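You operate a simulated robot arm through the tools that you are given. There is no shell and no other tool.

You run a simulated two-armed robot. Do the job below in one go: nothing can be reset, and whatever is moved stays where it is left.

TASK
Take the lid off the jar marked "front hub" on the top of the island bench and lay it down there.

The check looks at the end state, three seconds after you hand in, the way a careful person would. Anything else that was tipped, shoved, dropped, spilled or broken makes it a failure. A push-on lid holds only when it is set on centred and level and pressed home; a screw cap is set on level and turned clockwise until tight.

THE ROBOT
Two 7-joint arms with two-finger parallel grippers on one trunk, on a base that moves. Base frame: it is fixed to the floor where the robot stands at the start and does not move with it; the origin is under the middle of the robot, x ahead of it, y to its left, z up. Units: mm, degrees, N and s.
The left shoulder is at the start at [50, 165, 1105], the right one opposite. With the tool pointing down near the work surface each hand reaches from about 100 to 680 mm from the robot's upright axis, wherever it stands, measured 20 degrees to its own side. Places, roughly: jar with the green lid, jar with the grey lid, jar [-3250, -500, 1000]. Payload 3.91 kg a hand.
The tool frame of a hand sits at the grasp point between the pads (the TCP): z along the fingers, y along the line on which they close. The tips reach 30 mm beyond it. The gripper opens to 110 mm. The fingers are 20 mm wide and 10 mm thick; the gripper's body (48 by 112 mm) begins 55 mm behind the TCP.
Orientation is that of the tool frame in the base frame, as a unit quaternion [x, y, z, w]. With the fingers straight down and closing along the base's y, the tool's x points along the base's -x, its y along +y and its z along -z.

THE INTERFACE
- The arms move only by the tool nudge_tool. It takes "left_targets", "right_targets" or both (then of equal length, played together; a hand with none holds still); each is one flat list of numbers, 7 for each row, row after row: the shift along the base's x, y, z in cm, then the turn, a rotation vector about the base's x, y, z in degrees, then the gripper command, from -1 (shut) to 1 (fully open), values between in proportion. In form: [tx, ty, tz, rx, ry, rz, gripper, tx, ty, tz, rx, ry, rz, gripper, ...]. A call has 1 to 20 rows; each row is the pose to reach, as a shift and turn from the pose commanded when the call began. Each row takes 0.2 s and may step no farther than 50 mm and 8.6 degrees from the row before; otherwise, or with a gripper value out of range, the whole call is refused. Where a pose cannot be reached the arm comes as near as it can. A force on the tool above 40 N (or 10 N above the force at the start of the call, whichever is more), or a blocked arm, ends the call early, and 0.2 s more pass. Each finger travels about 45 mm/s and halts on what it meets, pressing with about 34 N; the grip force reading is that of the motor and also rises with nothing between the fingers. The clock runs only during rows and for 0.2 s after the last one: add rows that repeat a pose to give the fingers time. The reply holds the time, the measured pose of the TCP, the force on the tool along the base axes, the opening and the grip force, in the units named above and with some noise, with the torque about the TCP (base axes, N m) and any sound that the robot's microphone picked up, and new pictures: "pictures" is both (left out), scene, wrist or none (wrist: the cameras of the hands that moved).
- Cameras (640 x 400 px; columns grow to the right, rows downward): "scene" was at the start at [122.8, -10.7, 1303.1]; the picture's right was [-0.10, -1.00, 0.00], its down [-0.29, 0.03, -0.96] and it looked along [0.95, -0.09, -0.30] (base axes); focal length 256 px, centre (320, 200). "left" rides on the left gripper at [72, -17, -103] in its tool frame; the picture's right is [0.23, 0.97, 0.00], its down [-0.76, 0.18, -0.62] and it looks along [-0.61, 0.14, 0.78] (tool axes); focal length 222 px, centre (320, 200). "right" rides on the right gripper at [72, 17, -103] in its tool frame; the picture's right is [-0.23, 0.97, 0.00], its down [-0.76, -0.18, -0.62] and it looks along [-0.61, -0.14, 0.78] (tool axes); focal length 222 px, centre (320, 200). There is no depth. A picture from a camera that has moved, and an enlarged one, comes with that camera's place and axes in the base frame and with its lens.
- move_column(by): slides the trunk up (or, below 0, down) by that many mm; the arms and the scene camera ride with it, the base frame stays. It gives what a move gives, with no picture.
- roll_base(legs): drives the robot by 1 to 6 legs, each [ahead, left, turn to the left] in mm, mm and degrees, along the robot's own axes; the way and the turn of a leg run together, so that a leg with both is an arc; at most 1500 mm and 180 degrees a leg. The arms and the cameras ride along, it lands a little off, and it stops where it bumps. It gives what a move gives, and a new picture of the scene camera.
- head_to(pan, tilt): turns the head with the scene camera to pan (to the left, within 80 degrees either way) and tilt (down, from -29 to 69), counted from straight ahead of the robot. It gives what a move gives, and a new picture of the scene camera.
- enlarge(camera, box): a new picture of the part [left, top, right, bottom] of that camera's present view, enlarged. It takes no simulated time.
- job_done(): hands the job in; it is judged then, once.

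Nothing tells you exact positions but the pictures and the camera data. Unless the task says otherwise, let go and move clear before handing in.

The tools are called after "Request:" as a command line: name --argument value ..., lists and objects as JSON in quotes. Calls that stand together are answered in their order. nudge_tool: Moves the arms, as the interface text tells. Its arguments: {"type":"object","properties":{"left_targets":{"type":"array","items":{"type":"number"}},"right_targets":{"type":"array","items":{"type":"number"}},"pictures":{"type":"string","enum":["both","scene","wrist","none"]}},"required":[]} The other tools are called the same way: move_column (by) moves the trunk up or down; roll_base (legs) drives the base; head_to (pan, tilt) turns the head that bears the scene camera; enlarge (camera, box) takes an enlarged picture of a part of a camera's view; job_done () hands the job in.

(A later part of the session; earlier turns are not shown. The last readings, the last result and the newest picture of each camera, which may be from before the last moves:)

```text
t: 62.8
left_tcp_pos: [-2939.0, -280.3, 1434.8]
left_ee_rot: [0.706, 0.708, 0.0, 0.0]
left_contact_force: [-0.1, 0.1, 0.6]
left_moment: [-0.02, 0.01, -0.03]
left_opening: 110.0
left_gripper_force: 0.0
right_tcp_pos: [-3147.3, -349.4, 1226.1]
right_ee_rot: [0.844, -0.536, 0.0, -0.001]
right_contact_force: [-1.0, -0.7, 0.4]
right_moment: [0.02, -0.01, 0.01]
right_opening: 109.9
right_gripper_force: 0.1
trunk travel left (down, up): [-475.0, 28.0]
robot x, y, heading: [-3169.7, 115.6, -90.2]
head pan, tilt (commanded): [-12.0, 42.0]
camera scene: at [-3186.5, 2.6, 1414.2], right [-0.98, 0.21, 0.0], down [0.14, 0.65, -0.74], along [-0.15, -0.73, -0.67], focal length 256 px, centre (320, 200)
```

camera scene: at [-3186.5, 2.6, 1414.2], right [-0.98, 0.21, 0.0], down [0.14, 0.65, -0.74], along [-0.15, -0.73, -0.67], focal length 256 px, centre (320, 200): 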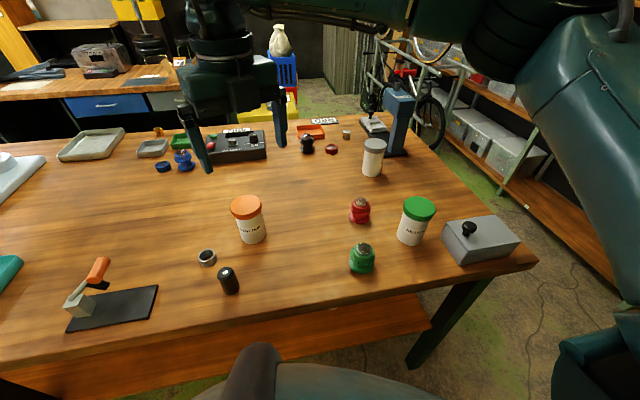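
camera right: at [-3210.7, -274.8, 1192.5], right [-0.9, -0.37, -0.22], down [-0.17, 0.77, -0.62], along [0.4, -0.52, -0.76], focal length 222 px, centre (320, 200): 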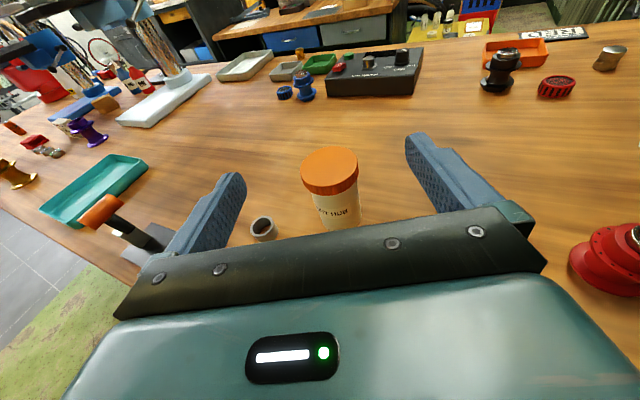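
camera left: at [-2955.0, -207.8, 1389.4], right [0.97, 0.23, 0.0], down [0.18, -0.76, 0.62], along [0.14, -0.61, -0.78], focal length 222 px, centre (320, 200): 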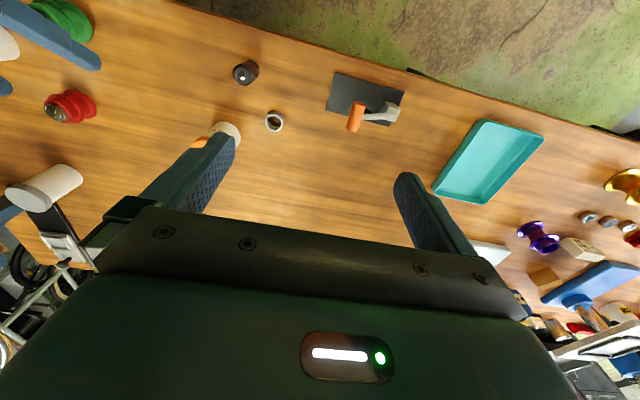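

Tool-down again at z=1226. Now I roll the hand back by +180° so its camera faces me, with 25° yaw to the left kept.

Request:
nudge_tool --right_targets '[0, 0, 0, 0, 0, 8.2, 1, 0, 0, 0, 0, 0, 16.4, 1, 0, 0, 0, 0, 0, 24.6, 1, 0, 0, 0, 0, 0, 32.8, 1, 0, 0, 0, 0, 0, 41, 1, 0, 0, 0, 0, 0, 49.2, 1, 0, 0, 0, 0, 0, 57.4, 1, 0, 0, 0, 0, 0, 65.6, 1, 0, 0, 0, 0, 0, 73.8, 1, 0, 0, 0, 0, 0, 82, 1, 0, 0, 0, 0, 0, 90, 1, 0, 0, 0, 0, 0, 98, 1, 0, 0, 0, 0, 0, 106, 1, 0, 0, 0, 0, 0, 114, 1, 0, 0, 0, 0, 0, 122, 1, 0, 0, 0, 0, 0, 130, 1, 0, 0, 0, 0, 0, 138, 1, 0, 0, 0, 0, 0, 146, 1, 0, 0, 0, 0, 0, 154, 1, 0, 0, 0, 0, 0, 162, 1]' --pictures "none"

Request:
nudge_tool --right_targets '[0, 0, 0, 0, 0, 8, 1, 0, 0, 0, 0, 0, 16, 1, 0, 0, 0, 0, 0, 18, 1, 0, 0, 0, 0, 0, 18, 1]' --pictures "both"

```text
t: 67.0
left_tcp_pos: [-2939.0, -279.1, 1434.5]
left_ee_rot: [0.706, 0.708, 0.0, 0.0]
left_contact_force: [0.1, -0.4, 0.4]
left_moment: [-0.04, 0.02, 0.03]
left_opening: 110.2
left_gripper_force: 0.1
right_tcp_pos: [-3147.7, -350.7, 1226.9]
right_ee_rot: [0.661, 0.751, -0.002, 0.0]
right_contact_force: [-0.8, -1.0, -1.8]
right_moment: [0.02, 0.01, 0.01]
right_opening: 110.0
right_gripper_force: 0.1
trunk travel left (down, up): [-475.0, 28.0]
robot x, y, heading: [-3170.2, 115.1, -89.9]
head pan, tilt (commanded): [-12.0, 42.0]
```

```text
t: 68.0
left_tcp_pos: [-2938.6, -280.1, 1434.2]
left_ee_rot: [0.706, 0.708, -0.001, 0.0]
left_contact_force: [-0.9, 0.0, 0.0]
left_moment: [0.02, 0.03, 0.01]
left_opening: 110.1
left_gripper_force: 0.1
right_tcp_pos: [-3147.1, -349.7, 1227.3]
right_ee_rot: [0.537, 0.844, 0.0, 0.0]
right_contact_force: [0.5, -0.3, 0.1]
right_moment: [0.01, -0.01, -0.01]
right_opening: 110.0
right_gripper_force: 0.0
trunk travel left (down, up): [-475.0, 28.0]
robot x, y, heading: [-3169.3, 113.8, -89.6]
head pan, tilt (commanded): [-12.0, 42.0]
camera scene: at [-3186.5, 2.5, 1414.2], right [-0.98, 0.21, 0.0], down [0.14, 0.65, -0.74], along [-0.15, -0.73, -0.67], focal length 256 px, centre (320, 200)
camera right: at [-3163.2, -276.8, 1330.0], right [0.98, 0.21, 0.0], down [0.16, -0.76, 0.62], along [0.13, -0.61, -0.78], focal length 222 px, centre (320, 200)
```

scene: 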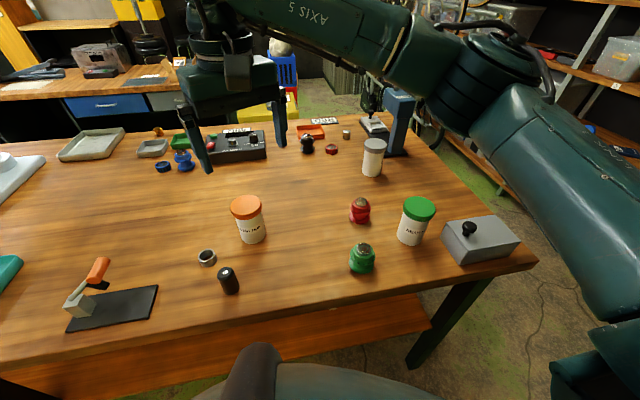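
right: 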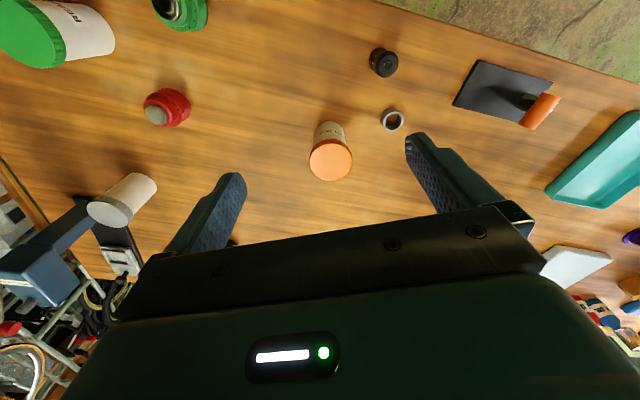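

The right hand is back in its natural roll. Let me take an enlarged wrist view of the jar to refine its position.

Request:
enlarge --camera "right" --box '[270, 110, 398, 190]'

Request:
enlarge --camera "scene" --box '[180, 170, 308, 250]'

```text
5.00 times, centred on (334, 150) of right
camera zoom: at [-3163.2, -276.8, 1330.0], right [0.98, 0.21, 0.0], down [0.16, -0.76, 0.62], along [0.13, -0.61, -0.78], focal length 1111 px, centre (250, 450)
```

zoom: 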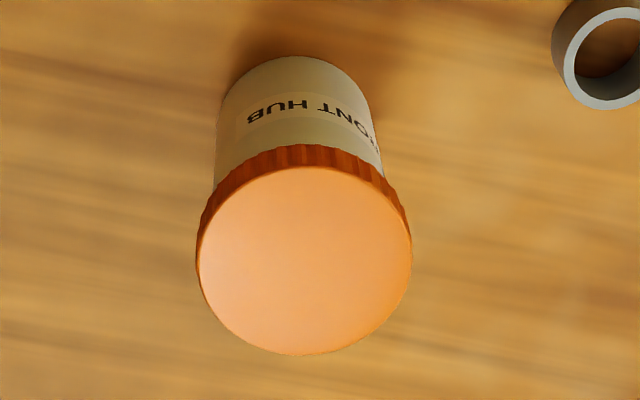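

```text
5.00 times, centred on (244, 210) of scene
camera zoom: at [-3186.5, 2.5, 1414.2], right [-0.98, 0.21, 0.0], down [0.14, 0.65, -0.74], along [-0.15, -0.73, -0.67], focal length 1283 px, centre (700, 150)
```

zoom: 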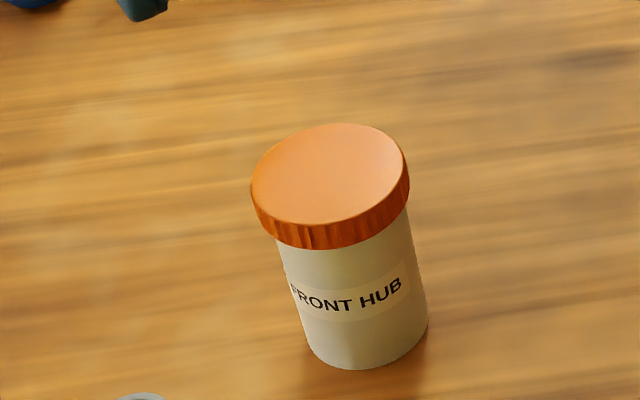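

Lid centre is confirmed near (-3111, -444), lid top z≈1021, bench z≈916. Now I pitch the right hand up by 52° (to 38° below horizontal) in place, at height.

Request:
nudge_tool --right_targets '[0, 0, 0, -5.891, -2.747, 0, 1, 0, 0, 0, -11.78, -5.49, 0, 1, 0, 0, 0, -17.67, -8.24, 0, 1, 0, 0, 0, -23.56, -10.99, 0, 1, 0, 0, 0, -29.46, -13.74, 0, 1, 0, 0, 0, -35.35, -16.48, 0, 1, 0, 0, 0, -41.24, -19.23, 0, 1, 0, 0, 0, -47.13, -21.98, 0, 1, 0, 0, 0, -47.13, -21.98, 0, 1]' --pictures "both"

```text
t: 70.0
left_tcp_pos: [-2937.9, -279.0, 1433.5]
left_ee_rot: [0.707, 0.707, 0.0, 0.0]
left_contact_force: [0.6, 0.3, -0.6]
left_moment: [-0.05, -0.01, -0.01]
left_opening: 110.0
left_gripper_force: 0.0
right_tcp_pos: [-3145.5, -349.9, 1227.4]
right_ee_rot: [0.482, 0.759, -0.236, 0.37]
right_contact_force: [0.7, -0.2, 0.0]
right_moment: [0.0, 0.01, 0.04]
right_opening: 110.1
right_gripper_force: 0.0
trunk travel left (down, up): [-475.0, 28.0]
robot x, y, heading: [-3172.4, 115.7, -89.7]
head pan, tilt (commanded): [-12.0, 42.0]
camera scene: at [-3186.4, 2.4, 1414.2], right [-0.98, 0.21, 0.0], down [0.14, 0.65, -0.74], along [-0.15, -0.73, -0.67], focal length 256 px, centre (320, 200)
camera right: at [-3185.1, -228.1, 1233.0], right [0.94, 0.29, 0.18], down [-0.17, -0.05, 0.98], along [0.29, -0.96, 0.0], focal length 222 px, centre (320, 200)
```

scene: 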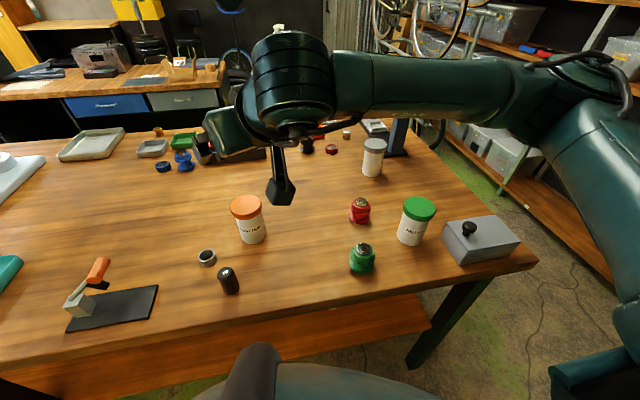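
right: 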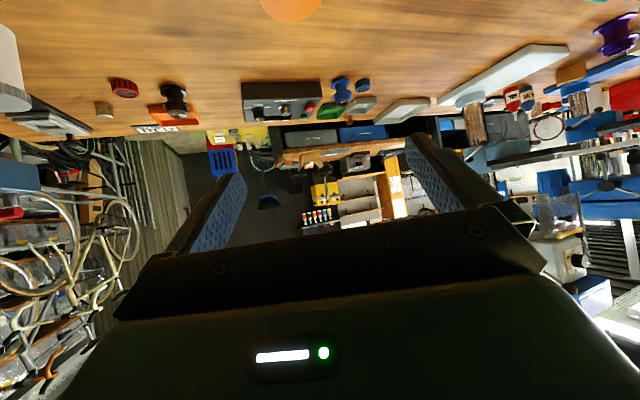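

The pitch worked exactly as commanded, and the camera stalk hangs about as low as I calculated. I lower the hand to the pre-grasp point behind the jar (z≈1018).

Request:
nudge_tool --right_targets '[-0.1, 0, -2, 0, 0, 0, 1, -0.2, 0, -4, 0, 0, 0, 1, -0.3, -0.1, -6, 0, 0, 0, 1, -0.4, -0.1, -8, 0, 0, 0, 1, -0.5, -0.1, -10, 0, 0, 0, 1, -0.6, -0.2, -12, 0, 0, 0, 1, -0.7, -0.2, -14, 0, 0, 0, 1, -0.7, -0.2, -16, 0, 0, 0, 1, -0.7, -0.2, -18, 0, 0, 0, 1, -0.7, -0.2, -20, 0, 0, 0, 1, -0.7, -0.2, -20.9, 0, 0, 0, 1, -0.7, -0.2, -20.9, 0, 0, 0, 1]' --pictures "both"

```text
t: 72.6
left_tcp_pos: [-2938.9, -279.0, 1434.4]
left_ee_rot: [0.707, 0.707, 0.0, 0.0]
left_contact_force: [0.0, -0.6, -0.3]
left_moment: [0.0, -0.01, 0.0]
left_opening: 110.1
left_gripper_force: 0.1
right_tcp_pos: [-3154.2, -350.5, 1018.8]
right_ee_rot: [0.482, 0.758, -0.237, 0.371]
right_contact_force: [0.0, 0.0, 0.2]
right_moment: [0.03, -0.03, 0.01]
right_opening: 110.2
right_gripper_force: 0.1
trunk travel left (down, up): [-475.0, 28.0]
robot x, y, heading: [-3172.5, 113.6, -90.0]
head pan, tilt (commanded): [-12.0, 42.0]
camera scene: at [-3186.5, 2.5, 1414.2], right [-0.98, 0.21, 0.0], down [0.14, 0.65, -0.74], along [-0.15, -0.73, -0.67], focal length 256 px, centre (320, 200)
camera right: at [-3192.6, -230.3, 1024.5], right [0.94, 0.29, 0.18], down [-0.17, -0.05, 0.98], along [0.29, -0.96, 0.0], focal length 222 px, centre (320, 200)
```

scene: 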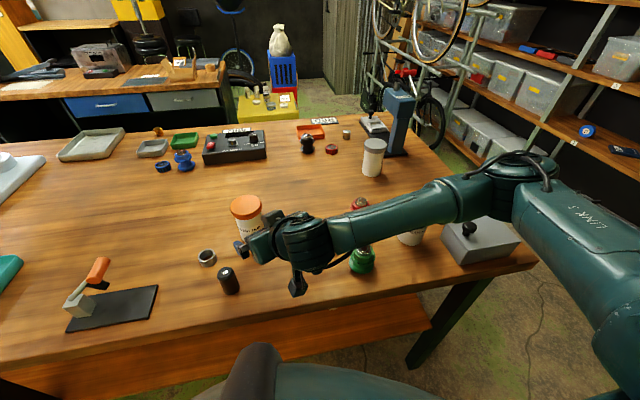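
right: 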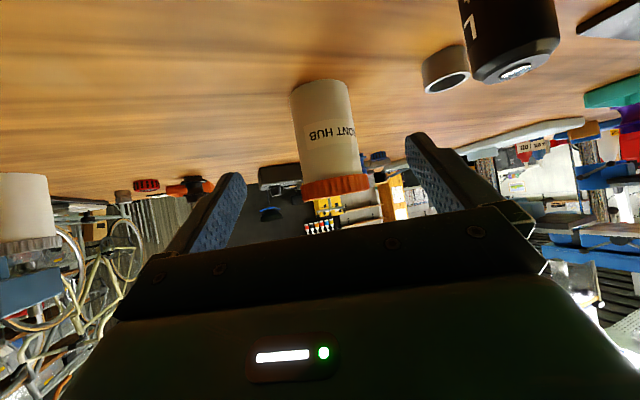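

The hand is at the pre-grasp point with forearm well above the hubs and jars. I'll check lateral centring with an enlarged wrist view before moving in.

Request:
enlarge --camera "right" --box '[230, 60, 422, 180]'

Request:
enlarge --camera "scene" --box '[170, 170, 362, 290]'

```text
3.33 times, centred on (326, 120) of right
camera zoom: at [-3192.6, -230.3, 1024.5], right [0.94, 0.29, 0.18], down [-0.17, -0.05, 0.98], along [0.29, -0.96, 0.0], focal length 740 px, centre (300, 467)
```

zoom: 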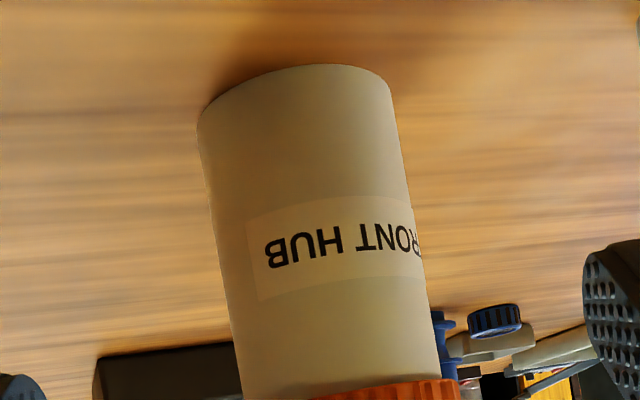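

```text
3.33 times, centred on (266, 230) of scene
camera zoom: at [-3186.5, 2.5, 1414.2], right [-0.98, 0.21, 0.0], down [0.14, 0.65, -0.74], along [-0.15, -0.73, -0.67], focal length 855 px, centre (500, 100)
```

zoom: 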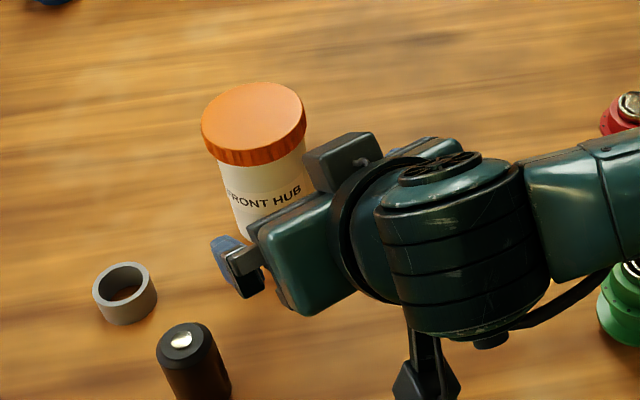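

There's a dark box protruding from the upper side of the right gripper body that I need to understand, since it comes close to the lid. Let me enlarge it further.

Request:
enlarge --camera "scene" --box '[226, 190, 322, 250]'

```text
6.67 times, centred on (274, 220) of scene
camera zoom: at [-3186.5, 2.5, 1414.2], right [-0.98, 0.21, 0.0], down [0.14, 0.65, -0.74], along [-0.15, -0.73, -0.67], focal length 1710 px, centre (627, 67)
```

zoom: 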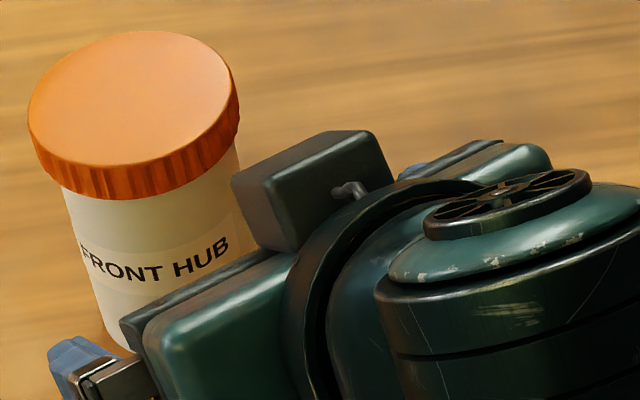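

The box sits on the gripper's upper side about 82 mm behind the grasp point; by geometry it ends up ≈50 mm from the jar axis, clear of the lid (34 mm radius). The jar is about 2 mm further left than assumed; I advance about two thirds of the way along the finger direction and check.

Request:
nudge_tool --right_targets '[0.35, -0.71, -0.61, 0, 0, 0, 1, 0.7, -1.42, -1.22, 0, 0, 0, 1, 1.05, -2.13, -1.83, 0, 0, 0, 1, 1.4, -2.84, -2.44, 0, 0, 0, 1, 1.75, -3.55, -3.05, 0, 0, 0, 1, 2.1, -4.26, -3.66, 0, 0, 0, 1, 2.45, -4.97, -4.27, 0, 0, 0, 1, 2.45, -4.97, -4.27, 0, 0, 0, 1]' --pictures "both"

Request:
enlarge --camera "scene" --box '[170, 170, 362, 290]'

```text
t: 74.4
left_tcp_pos: [-2938.4, -278.1, 1434.7]
left_ee_rot: [0.707, 0.707, 0.0, 0.001]
left_contact_force: [0.6, -0.4, 0.0]
left_moment: [-0.03, -0.02, 0.04]
left_opening: 110.0
left_gripper_force: 0.0
right_tcp_pos: [-3130.9, -401.1, 974.7]
right_ee_rot: [0.482, 0.758, -0.236, 0.37]
right_contact_force: [0.3, 0.0, 0.3]
right_moment: [0.0, -0.01, 0.0]
right_opening: 110.0
right_gripper_force: 0.1
trunk travel left (down, up): [-475.0, 28.0]
robot x, y, heading: [-3170.0, 119.5, -89.8]
head pan, tilt (commanded): [-12.0, 42.0]
camera scene: at [-3186.6, 2.6, 1414.2], right [-0.98, 0.21, 0.0], down [0.14, 0.65, -0.74], along [-0.15, -0.73, -0.67], focal length 256 px, centre (320, 200)
camera right: at [-3167.9, -280.4, 981.2], right [0.94, 0.29, 0.18], down [-0.17, -0.05, 0.98], along [0.29, -0.96, 0.0], focal length 222 px, centre (320, 200)
```

scene: 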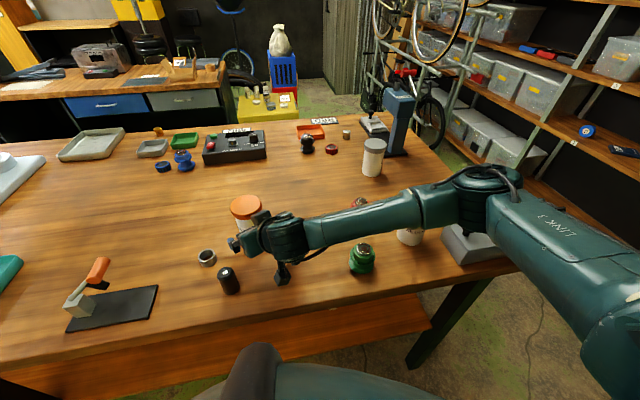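
right: 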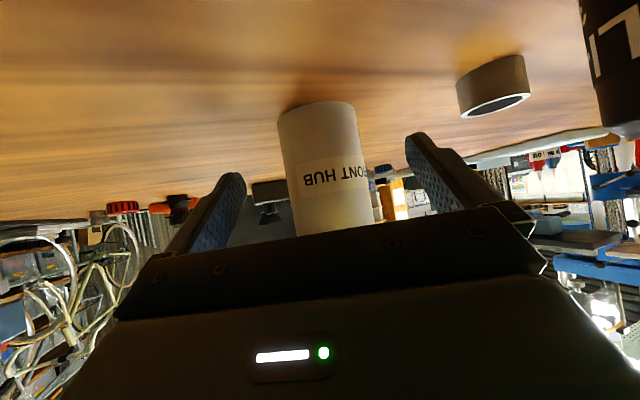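

```text
3.33 times, centred on (266, 230) of scene
camera zoom: at [-3186.6, 2.6, 1414.2], right [-0.98, 0.21, 0.0], down [0.14, 0.65, -0.74], along [-0.15, -0.73, -0.67], focal length 855 px, centre (500, 100)
```

zoom: 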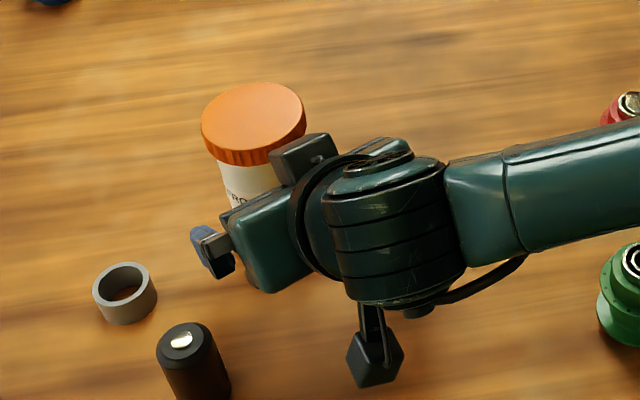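

Everything matches prediction: the jar is centred between the fingers and the camera stalk is clear of the bench. I advance the remaining 38 mm.

Request:
nudge_tool --right_targets '[0.33, -0.67, -0.58, 0, 0, 0, 1, 0.66, -1.34, -1.15, 0, 0, 0, 1, 0.99, -2.02, -1.73, 0, 0, 0, 1, 1.32, -2.69, -2.31, 0, 0, 0, 1, 1.32, -2.69, -2.31, 0, 0, 0, 1]' --pictures "both"

Request:
enlarge --camera "scene" --box '[170, 170, 362, 290]'

```text
t: 75.6
left_tcp_pos: [-2939.2, -280.2, 1434.8]
left_ee_rot: [0.706, 0.708, 0.0, 0.001]
left_contact_force: [-0.2, 0.0, 0.2]
left_moment: [0.03, 0.02, -0.03]
left_opening: 110.1
left_gripper_force: 0.1
right_tcp_pos: [-3117.4, -427.5, 953.8]
right_ee_rot: [0.482, 0.758, -0.237, 0.369]
right_contact_force: [0.5, -0.3, -0.9]
right_moment: [0.01, 0.06, -0.05]
right_opening: 110.1
right_gripper_force: 0.1
trunk travel left (down, up): [-475.0, 28.0]
robot x, y, heading: [-3169.1, 115.9, -89.7]
head pan, tilt (commanded): [-12.0, 42.0]
camera scene: at [-3186.6, 2.5, 1414.2], right [-0.98, 0.21, 0.0], down [0.14, 0.65, -0.74], along [-0.15, -0.73, -0.67], focal length 256 px, centre (320, 200)
camera right: at [-3154.9, -306.7, 958.4], right [0.94, 0.29, 0.18], down [-0.17, -0.05, 0.98], along [0.29, -0.96, 0.0], focal length 222 px, centre (320, 200)
```

scene: 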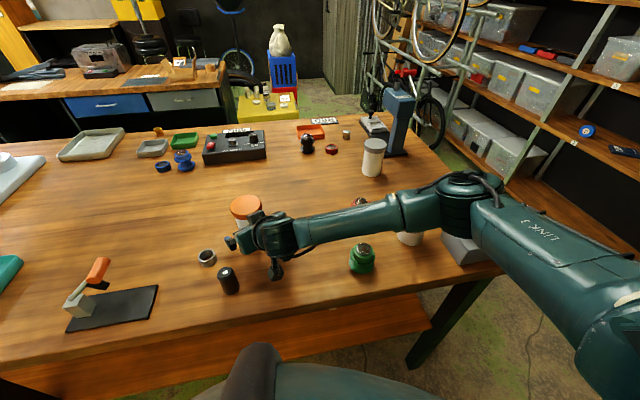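
right: 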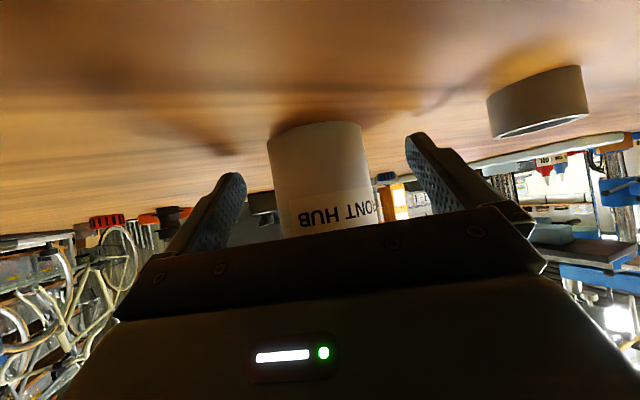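

```text
3.33 times, centred on (266, 230) of scene
camera zoom: at [-3186.6, 2.5, 1414.2], right [-0.98, 0.21, 0.0], down [0.14, 0.65, -0.74], along [-0.15, -0.73, -0.67], focal length 855 px, centre (500, 100)
```

zoom: 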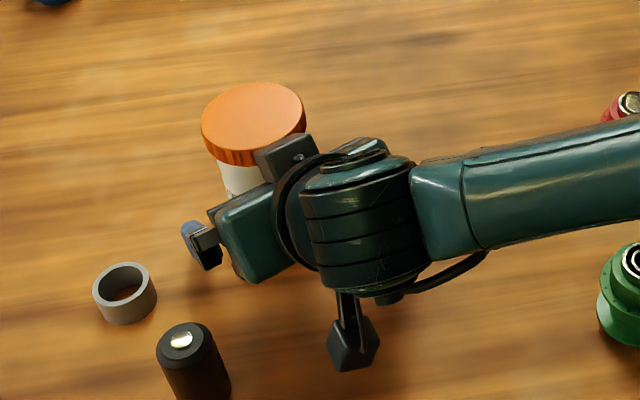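

The fingers straddle the jar with clear gaps to lid and bench. I first narrow the opening to about 64 mm to check centring before gripping.

Request:
nudge_tool --right_targets '[0, 0, 0, 0, 0, 0, 0.16, 0, 0, 0, 0, 0, 0, 0.16, 0, 0, 0, 0, 0, 0, 0.16, 0, 0, 0, 0, 0, 0, 0.16]' --pictures "wrist"

```text
t: 76.6
left_tcp_pos: [-2938.8, -278.8, 1434.3]
left_ee_rot: [0.707, 0.707, -0.001, 0.0]
left_contact_force: [0.0, -0.5, 0.9]
left_moment: [0.0, -0.01, 0.04]
left_opening: 110.1
left_gripper_force: 0.1
right_tcp_pos: [-3118.2, -428.8, 953.2]
right_ee_rot: [0.481, 0.758, -0.236, 0.37]
right_contact_force: [-0.7, 0.8, 0.0]
right_moment: [-0.01, 0.0, 0.0]
right_opening: 63.8
right_gripper_force: 0.2
trunk travel left (down, up): [-475.0, 28.0]
robot x, y, heading: [-3172.7, 115.6, -90.0]
head pan, tilt (commanded): [-12.0, 42.0]
camera right: at [-3154.9, -306.7, 958.7], right [0.94, 0.29, 0.18], down [-0.17, -0.05, 0.98], along [0.29, -0.96, 0.0], focal length 222 px, centre (320, 200)
```

right: 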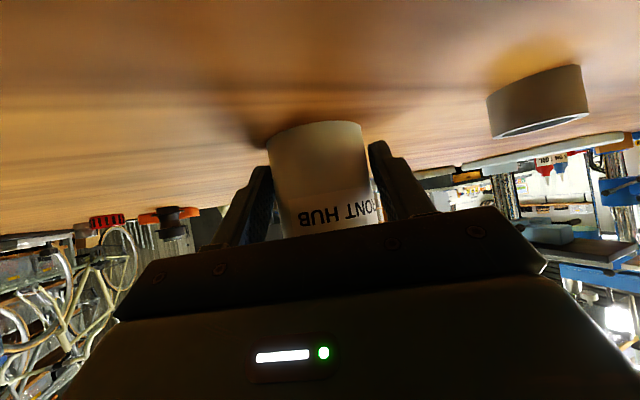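

Well centred, no contact forces. Now I close the right gripper on the jar body.

Request:
nudge_tool --right_targets '[0, 0, 0, 0, 0, 0, 0.08, 0, 0, 0, 0, 0, 0, 0.0, 0, 0, 0, 0, 0, 0, -0.2, 0, 0, 0, 0, 0, 0, -0.2]' --pictures "wrist"

Request:
enlarge --camera "scene" --box '[170, 170, 362, 290]'

```text
t: 77.6
left_tcp_pos: [-2938.2, -279.4, 1435.8]
left_ee_rot: [0.706, 0.708, 0.0, 0.0]
left_contact_force: [-1.4, -0.3, 0.2]
left_moment: [0.03, -0.02, 0.01]
left_opening: 109.8
left_gripper_force: 0.0
right_tcp_pos: [-3116.1, -428.0, 952.9]
right_ee_rot: [0.482, 0.759, -0.236, 0.37]
right_contact_force: [0.4, 0.0, 0.8]
right_moment: [0.02, -0.07, 0.0]
right_opening: 58.7
right_gripper_force: 34.2
trunk travel left (down, up): [-475.0, 28.0]
robot x, y, heading: [-3170.5, 115.1, -90.0]
head pan, tilt (commanded): [-12.0, 42.0]
camera right: at [-3154.9, -306.7, 958.7], right [0.94, 0.29, 0.18], down [-0.17, -0.05, 0.98], along [0.29, -0.96, 0.0], focal length 222 px, centre (320, 200)
```

right: 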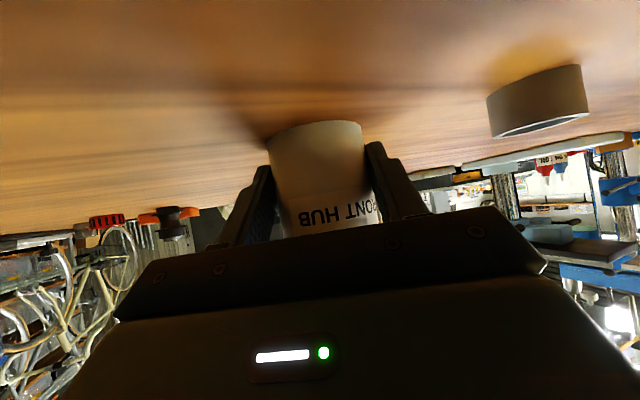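

```text
3.33 times, centred on (266, 230) of scene
camera zoom: at [-3186.5, 2.5, 1414.2], right [-0.98, 0.21, 0.0], down [0.14, 0.65, -0.74], along [-0.15, -0.73, -0.67], focal length 855 px, centre (500, 100)
```

zoom: 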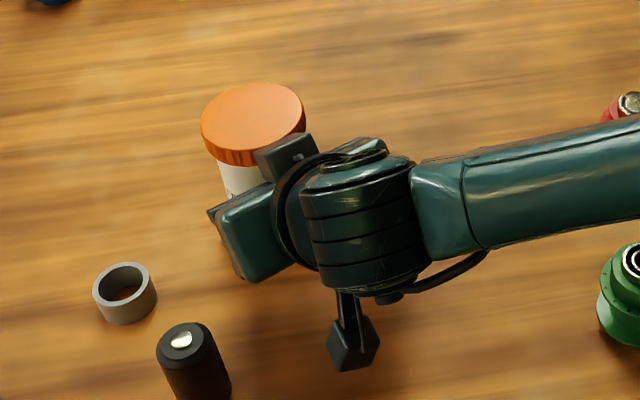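

The right hand holds the jar (58.7 mm, 34 N) and the jar hasn't moved. Now I bring the left hand above the lid at z≈1200, tool down, opened to about 86 mm.

Request:
nudge_tool --left_targets '[-1.43, -1.37, -1.95, 0, 0, -1, 0.56, -2.85, -2.74, -3.91, 0, 0, -2, 0.56, -4.28, -4.11, -5.86, 0, 0, -3, 0.56, -5.71, -5.48, -7.82, 0, 0, -4, 0.56, -7.13, -6.85, -9.77, 0, 0, -5, 0.56, -8.56, -8.23, -11.73, 0, 0, -6, 0.56, -9.99, -9.6, -13.68, 0, 0, -7, 0.56, -11.41, -10.97, -15.63, 0, 0, -8, 0.56, -12.84, -12.34, -17.59, 0, 0, -9, 0.56, -14.27, -13.71, -19.54, 0, 0, -10, 0.56, -15.69, -15.08, -21.5, 0, 0, -10, 0.56, -17.12, -16.45, -23.45, 0, 0, -10, 0.56, -17.12, -16.45, -23.45, 0, 0, -10, 0.56]' --pictures "both"

```text
t: 80.4
left_tcp_pos: [-3109.4, -443.1, 1199.4]
left_ee_rot: [0.766, 0.643, 0.0, 0.001]
left_contact_force: [-0.4, -0.5, -1.2]
left_moment: [0.0, 0.03, 0.02]
left_opening: 85.7
left_gripper_force: 0.1
right_tcp_pos: [-3117.6, -428.7, 952.4]
right_ee_rot: [0.482, 0.758, -0.236, 0.37]
right_contact_force: [-0.1, -0.2, 1.8]
right_moment: [0.02, -0.07, -0.04]
right_opening: 58.7
right_gripper_force: 34.1
trunk travel left (down, up): [-475.0, 28.0]
robot x, y, heading: [-3170.0, 116.4, -89.6]
head pan, tilt (commanded): [-12.0, 42.0]
camera scene: at [-3186.4, 2.6, 1414.2], right [-0.98, 0.21, 0.0], down [0.14, 0.65, -0.74], along [-0.15, -0.73, -0.67], focal length 256 px, centre (320, 200)
camera left: at [-3113.2, -369.6, 1304.5], right [1.0, 0.06, 0.0], down [0.04, -0.78, 0.62], along [0.03, -0.62, -0.78], focal length 222 px, centre (320, 200)
```

scene: 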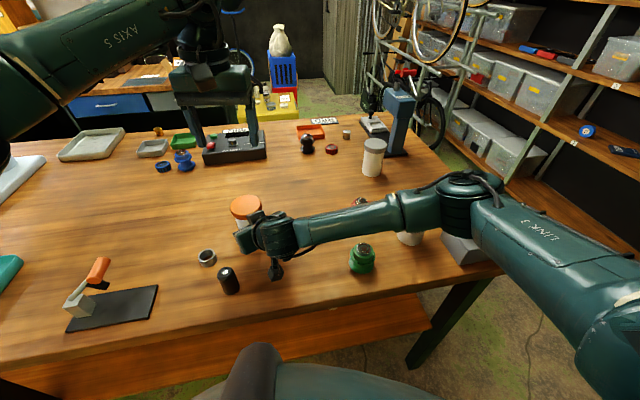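
left: 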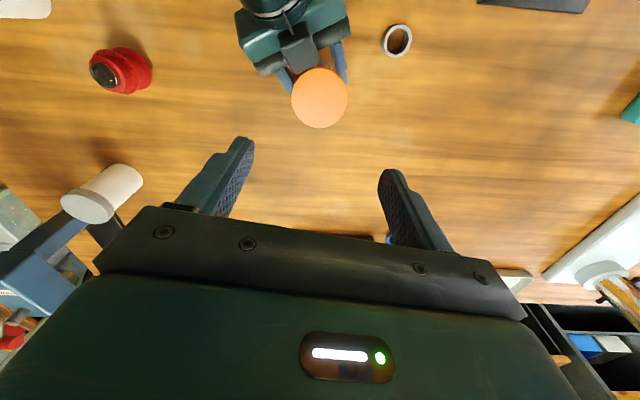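

The left hand is above the lid, and I can see how close the right gripper's box is to the lid. I enlarge the left wrist view for exact centring.

Request:
enlarge --camera "left" --box '[224, 10, 416, 130]'

```text
3.33 times, centred on (320, 70) of left
camera zoom: at [-3113.2, -369.6, 1304.5], right [1.0, 0.06, 0.0], down [0.04, -0.78, 0.62], along [0.03, -0.62, -0.78], focal length 740 px, centre (320, 633)
```

zoom: 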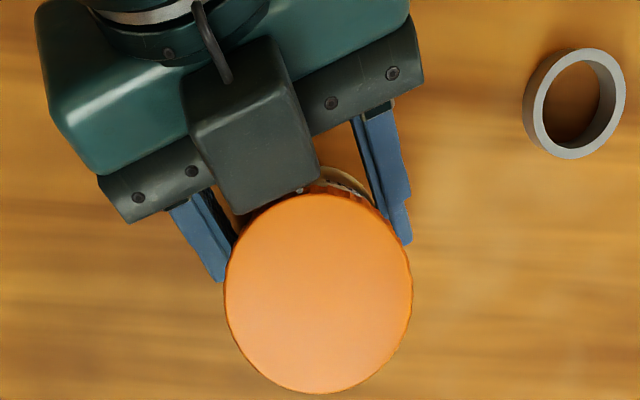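

The lid centre comes out at about (-3110, -442); I descend the left hand to z≈1062 (fingertips about 10 mm above the lid) for a last check.

Request:
nudge_tool --left_targets '[0, 0, -1.6, 0, 0, 0, 0.56, 0, 0, -3.2, 0, 0, 0, 0.56, 0, 0, -4.8, 0, 0, 0, 0.56, 0, 0.1, -6.4, 0, 0, 0, 0.56, 0, 0.1, -8, 0, 0, 0, 0.56, 0, 0.1, -9.6, 0, 0, 0, 0.56, 0, 0.1, -11.2, 0, 0, 0, 0.56, 0, 0.1, -12.6, 0, 0, 0, 0.56, 0, 0.1, -13.7, 0, 0, 0, 0.56, 0, 0.1, -13.7, 0, 0, 0, 0.56]' --pictures "both"

Request:
enlarge --camera "left" --box '[192, 50, 448, 210]'

Request:
enlarge --camera "scene" --box '[170, 130, 362, 250]'

```text
t: 82.6
left_tcp_pos: [-3109.9, -444.1, 1064.4]
left_ee_rot: [0.765, 0.644, 0.0, 0.0]
left_contact_force: [-0.4, 0.2, 0.5]
left_moment: [-0.01, 0.0, -0.01]
left_opening: 85.9
left_gripper_force: 0.1
right_tcp_pos: [-3117.4, -426.0, 952.5]
right_ee_rot: [0.482, 0.758, -0.236, 0.37]
right_contact_force: [-0.4, 0.1, 0.5]
right_moment: [-0.01, 0.0, -0.02]
right_opening: 58.6
right_gripper_force: 33.7
trunk travel left (down, up): [-475.0, 28.0]
robot x, y, heading: [-3172.3, 112.9, -90.1]
head pan, tilt (commanded): [-12.0, 42.0]
camera scene: at [-3186.5, 2.5, 1414.2], right [-0.98, 0.21, 0.0], down [0.14, 0.65, -0.74], along [-0.15, -0.73, -0.67], focal length 256 px, centre (320, 200)
camera left: at [-3113.6, -369.6, 1167.7], right [1.0, 0.06, 0.0], down [0.04, -0.78, 0.62], along [0.03, -0.62, -0.78], focal length 222 px, centre (320, 200)
```

scene: 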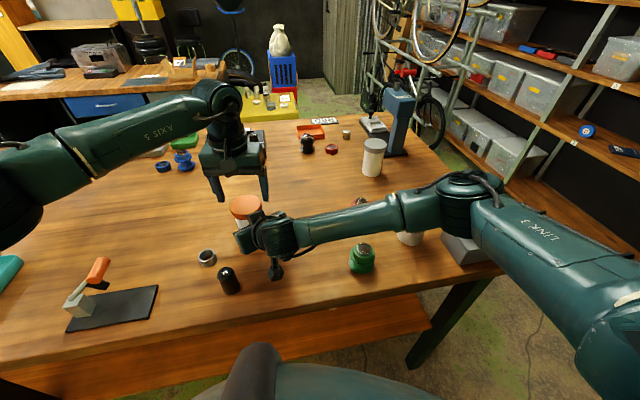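
left: 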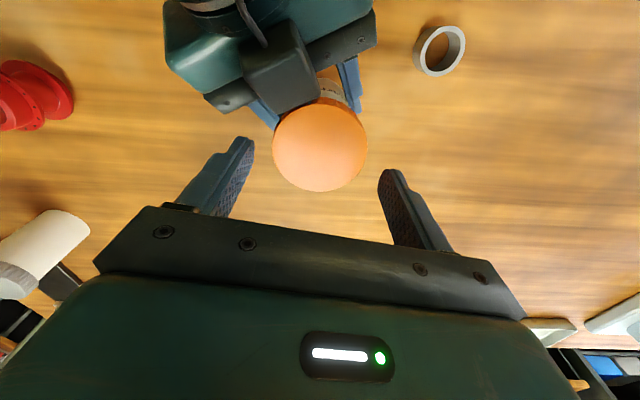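

```text
2.50 times, centred on (320, 130) of left
camera zoom: at [-3113.6, -369.6, 1167.7], right [1.0, 0.06, 0.0], down [0.04, -0.78, 0.62], along [0.03, -0.62, -0.78], focal length 555 px, centre (320, 375)
```

zoom: 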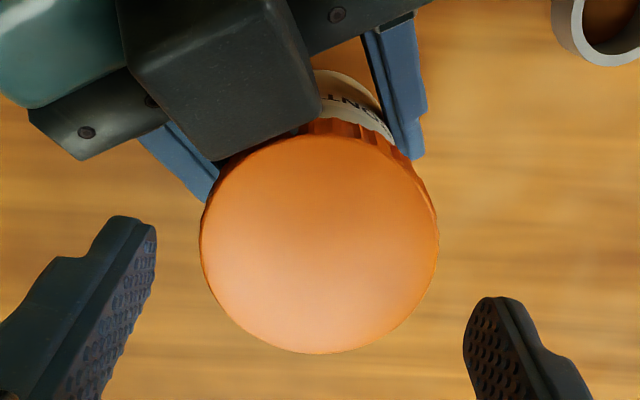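

```text
3.33 times, centred on (266, 190) of scene
camera zoom: at [-3186.5, 2.5, 1414.2], right [-0.98, 0.21, 0.0], down [0.14, 0.65, -0.74], along [-0.15, -0.73, -0.67], focal length 855 px, centre (500, 233)
```

zoom: 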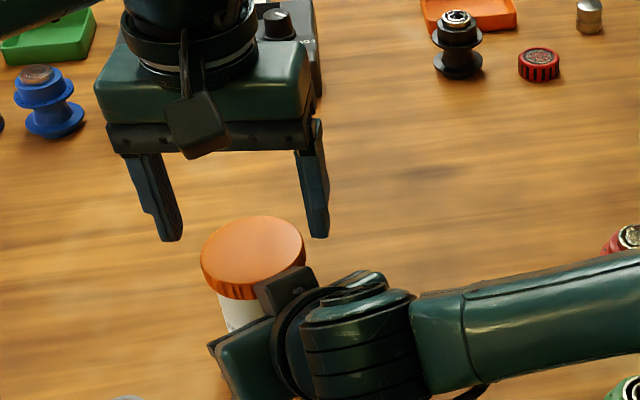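

The left hand is centred on the lid to within about a millimetre. I lower it 30 mm so that the fingertips flank the lid's rim (tips at about z=1004).

Request:
nudge_tool --left_targets '[0, 0, -0.8, 0, 0, 0, 0.56, 0, 0, -1.6, 0, 0, 0, 0.56, 0, 0, -2.4, 0, 0, 0, 0.56, 0, 0, -3.0, 0, 0, 0, 0.56, 0, 0, -3.0, 0, 0, 0, 0.56]' --pictures "both"

Request:
enlarge --camera "left" --box '[192, 70, 448, 230]'

Request:
enlarge --camera "scene" --box '[186, 150, 314, 230]'

```text
t: 83.8
left_tcp_pos: [-3110.1, -442.1, 1032.2]
left_ee_rot: [0.766, 0.643, 0.0, 0.0]
left_contact_force: [-0.1, -0.3, 0.7]
left_moment: [0.02, -0.01, 0.0]
left_opening: 85.9
left_gripper_force: 0.1
right_tcp_pos: [-3117.7, -428.2, 952.9]
right_ee_rot: [0.482, 0.759, -0.236, 0.369]
right_contact_force: [0.2, 0.0, -0.6]
right_moment: [0.04, -0.03, -0.05]
right_opening: 58.9
right_gripper_force: 34.6
trunk travel left (down, up): [-475.0, 28.0]
robot x, y, heading: [-3174.9, 115.3, -89.9]
head pan, tilt (commanded): [-12.0, 42.0]
camera scene: at [-3186.5, 2.5, 1414.2], right [-0.98, 0.21, 0.0], down [0.14, 0.65, -0.74], along [-0.15, -0.73, -0.67], focal length 256 px, centre (320, 200)
camera left: at [-3113.5, -369.4, 1137.9], right [1.0, 0.06, 0.0], down [0.04, -0.78, 0.62], along [0.04, -0.62, -0.78], focal length 222 px, centre (320, 200)
```

scene: 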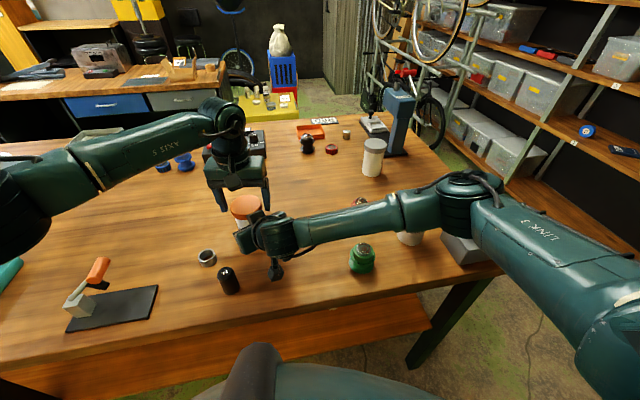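
left: 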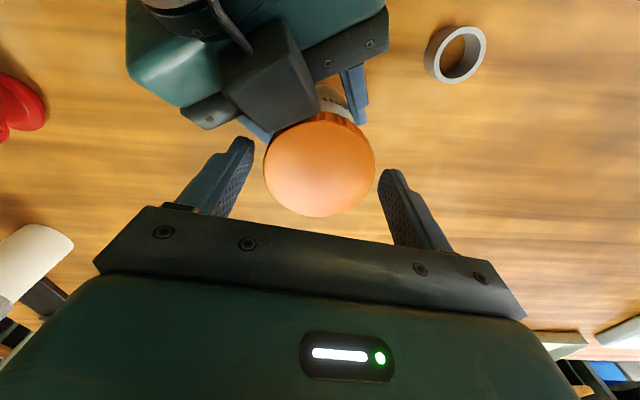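

```text
2.50 times, centred on (320, 150) of left
camera zoom: at [-3113.5, -369.4, 1137.9], right [1.0, 0.06, 0.0], down [0.04, -0.78, 0.62], along [0.04, -0.62, -0.78], focal length 555 px, centre (320, 325)
```

zoom: 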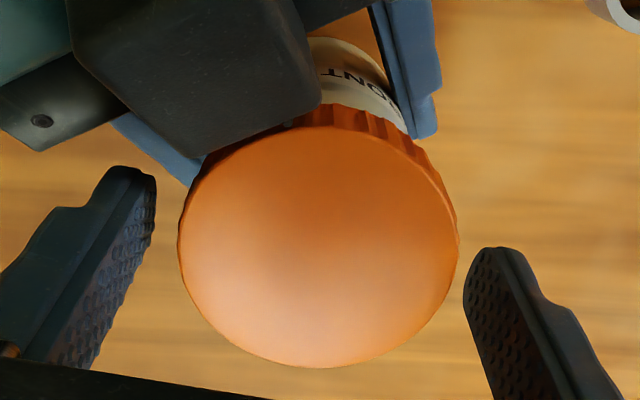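

```text
5.00 times, centred on (250, 190) of scene
camera zoom: at [-3186.5, 2.5, 1414.2], right [-0.98, 0.21, 0.0], down [0.14, 0.65, -0.74], along [-0.15, -0.73, -0.67], focal length 1283 px, centre (670, 250)
```

zoom: 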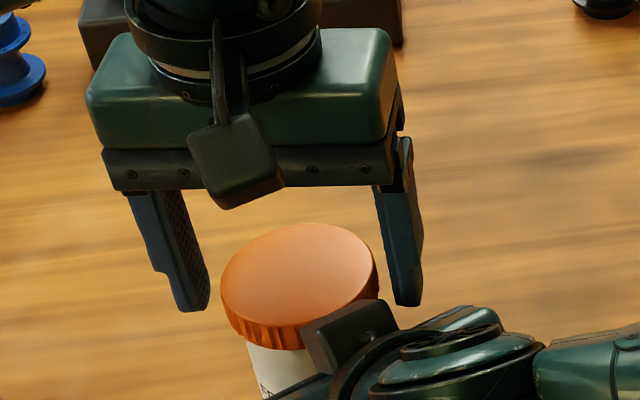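

Fingertips flank the lid on both sides with clear gaps everywhere. I close the left gripper on the lid.

Request:
nudge_tool --left_targets '[0, 0, 0, 0, 0, 0, 0.4, 0, 0, 0, 0, 0, 0, 0.3, 0, 0, 0, 0, 0, 0, 0.2, 0, 0, 0, 0, 0, 0, 0, 0, 0, 0, 0, 0, 0, -0.1, 0, 0, 0, 0, 0, 0, -0.1]' --pictures "both"

Request:
enlarge --camera "scene" --box '[186, 150, 314, 230]'

```text
t: 85.2
left_tcp_pos: [-3110.6, -443.6, 1034.3]
left_ee_rot: [0.766, 0.643, -0.001, -0.001]
left_contact_force: [-4.3, 0.5, 0.3]
left_moment: [0.05, 0.1, -0.01]
left_opening: 67.3
left_gripper_force: 33.9
right_tcp_pos: [-3117.9, -427.4, 952.2]
right_ee_rot: [0.482, 0.758, -0.237, 0.37]
right_contact_force: [4.5, -1.6, 0.2]
right_moment: [0.06, 0.21, 0.05]
right_opening: 58.5
right_gripper_force: 33.5
trunk travel left (down, up): [-475.0, 28.0]
robot x, y, heading: [-3170.2, 117.0, -90.0]
head pan, tilt (commanded): [-12.0, 42.0]
camera scene: at [-3186.5, 2.4, 1414.1], right [-0.98, 0.21, 0.0], down [0.14, 0.65, -0.74], along [-0.15, -0.73, -0.67], focal length 256 px, centre (320, 200)
camera left: at [-3113.9, -369.3, 1138.0], right [1.0, 0.06, 0.0], down [0.04, -0.78, 0.62], along [0.03, -0.62, -0.78], focal length 222 px, centre (320, 200)
```

scene: 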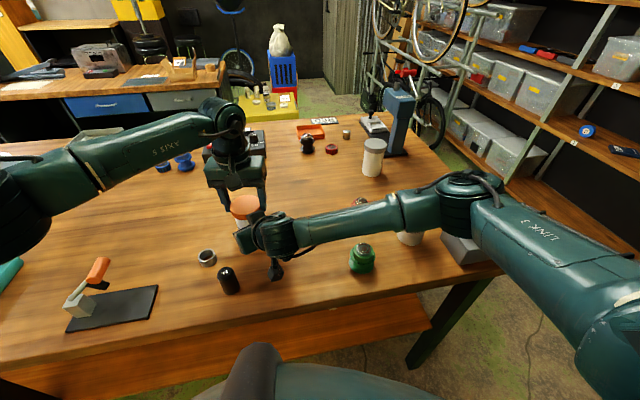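
left: 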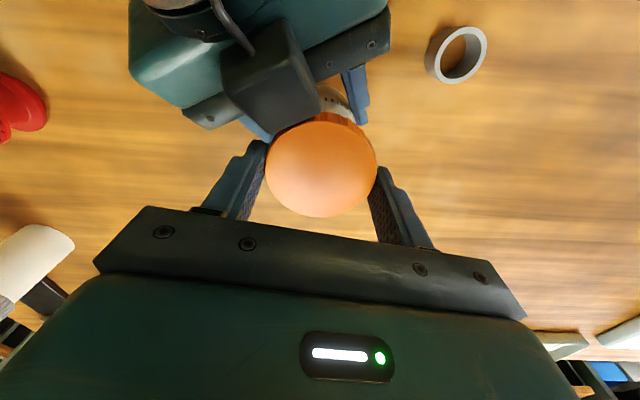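

```text
5.00 times, centred on (250, 190) of scene
camera zoom: at [-3186.5, 2.4, 1414.1], right [-0.98, 0.21, 0.0], down [0.14, 0.65, -0.74], along [-0.15, -0.73, -0.67], focal length 1283 px, centre (670, 250)
```

zoom: 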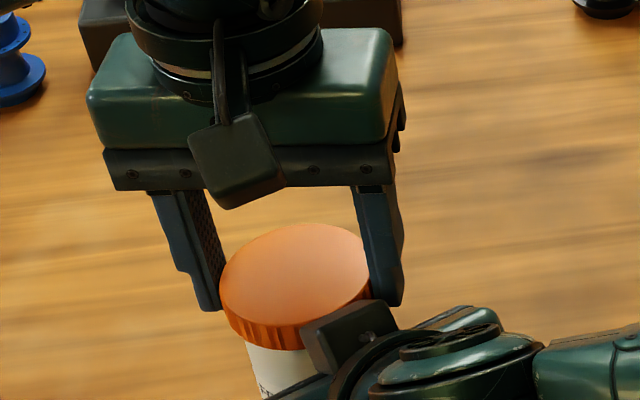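

The lid is gripped (67.3 mm, 34 N) with only about 4 N side force. I start twisting it counter-clockwise by 16° to feel how it behaves.

Request:
nudge_tool --left_targets '[-0.03, 0, 0, 0, 0, 4, -0.1, -0.05, 0, 0, 0, 0, 8, -0.1, -0.05, 0, 0, 0, 0, 12, -0.1, -0.05, 0, 0, 0, 0, 16, -0.1, -0.05, 0, 0, 0, 0, 16, -0.1]' --pictures "both"

Request:
enlarge --camera "left" --box '[192, 70, 448, 230]'

```text
t: 86.4
left_tcp_pos: [-3110.1, -443.4, 1033.7]
left_ee_rot: [0.668, 0.744, -0.001, 0.0]
left_contact_force: [-2.2, 0.1, 0.3]
left_moment: [0.03, 0.14, 0.01]
left_opening: 67.2
left_gripper_force: 34.2
right_tcp_pos: [-3116.6, -427.9, 953.3]
right_ee_rot: [0.482, 0.758, -0.237, 0.37]
right_contact_force: [2.2, -0.5, -0.1]
right_moment: [-0.04, 0.0, 0.0]
right_opening: 58.7
right_gripper_force: 34.6
trunk travel left (down, up): [-475.0, 28.0]
robot x, y, heading: [-3172.4, 115.9, -90.0]
head pan, tilt (commanded): [-12.0, 42.0]
camera scene: at [-3186.5, 2.5, 1414.2], right [-0.98, 0.21, 0.0], down [0.14, 0.65, -0.74], along [-0.15, -0.73, -0.67], focal length 256 px, centre (320, 200)
camera left: at [-3134.4, -373.4, 1138.0], right [0.94, 0.33, 0.0], down [0.26, -0.74, 0.62], along [0.21, -0.59, -0.78], focal length 222 px, centre (320, 200)
```

scene: 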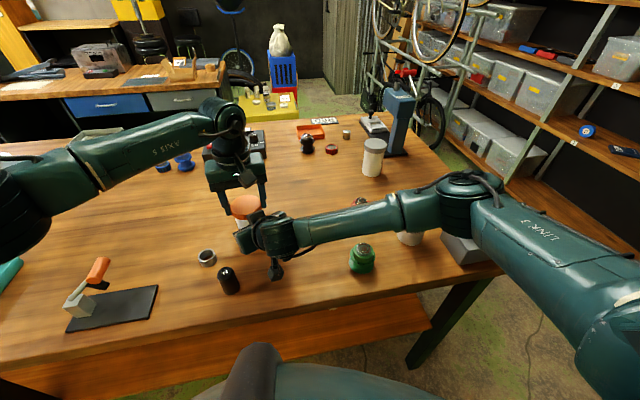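
left: 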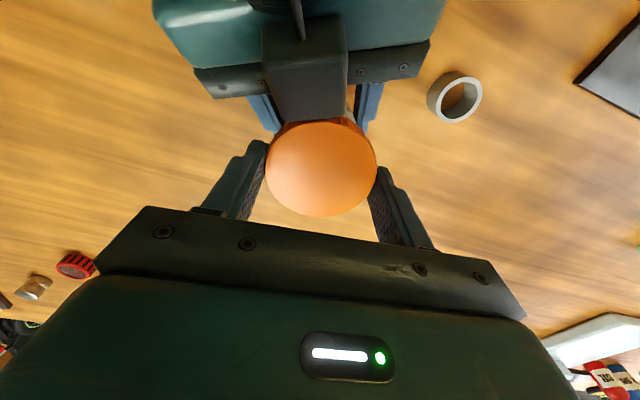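

```text
2.50 times, centred on (320, 150) of left
camera zoom: at [-3134.4, -373.4, 1138.0], right [0.94, 0.33, 0.0], down [0.26, -0.74, 0.62], along [0.21, -0.59, -0.78], focal length 555 px, centre (320, 325)
```

zoom: 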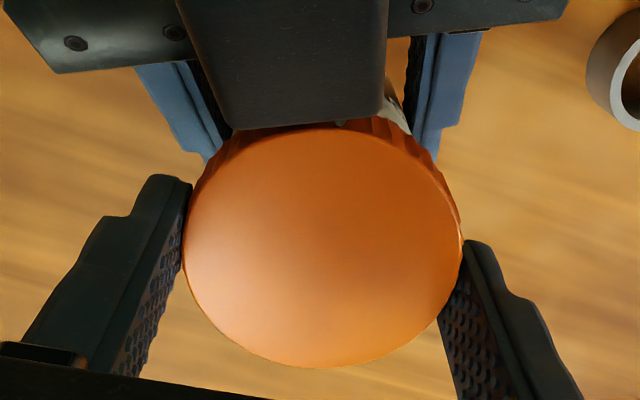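

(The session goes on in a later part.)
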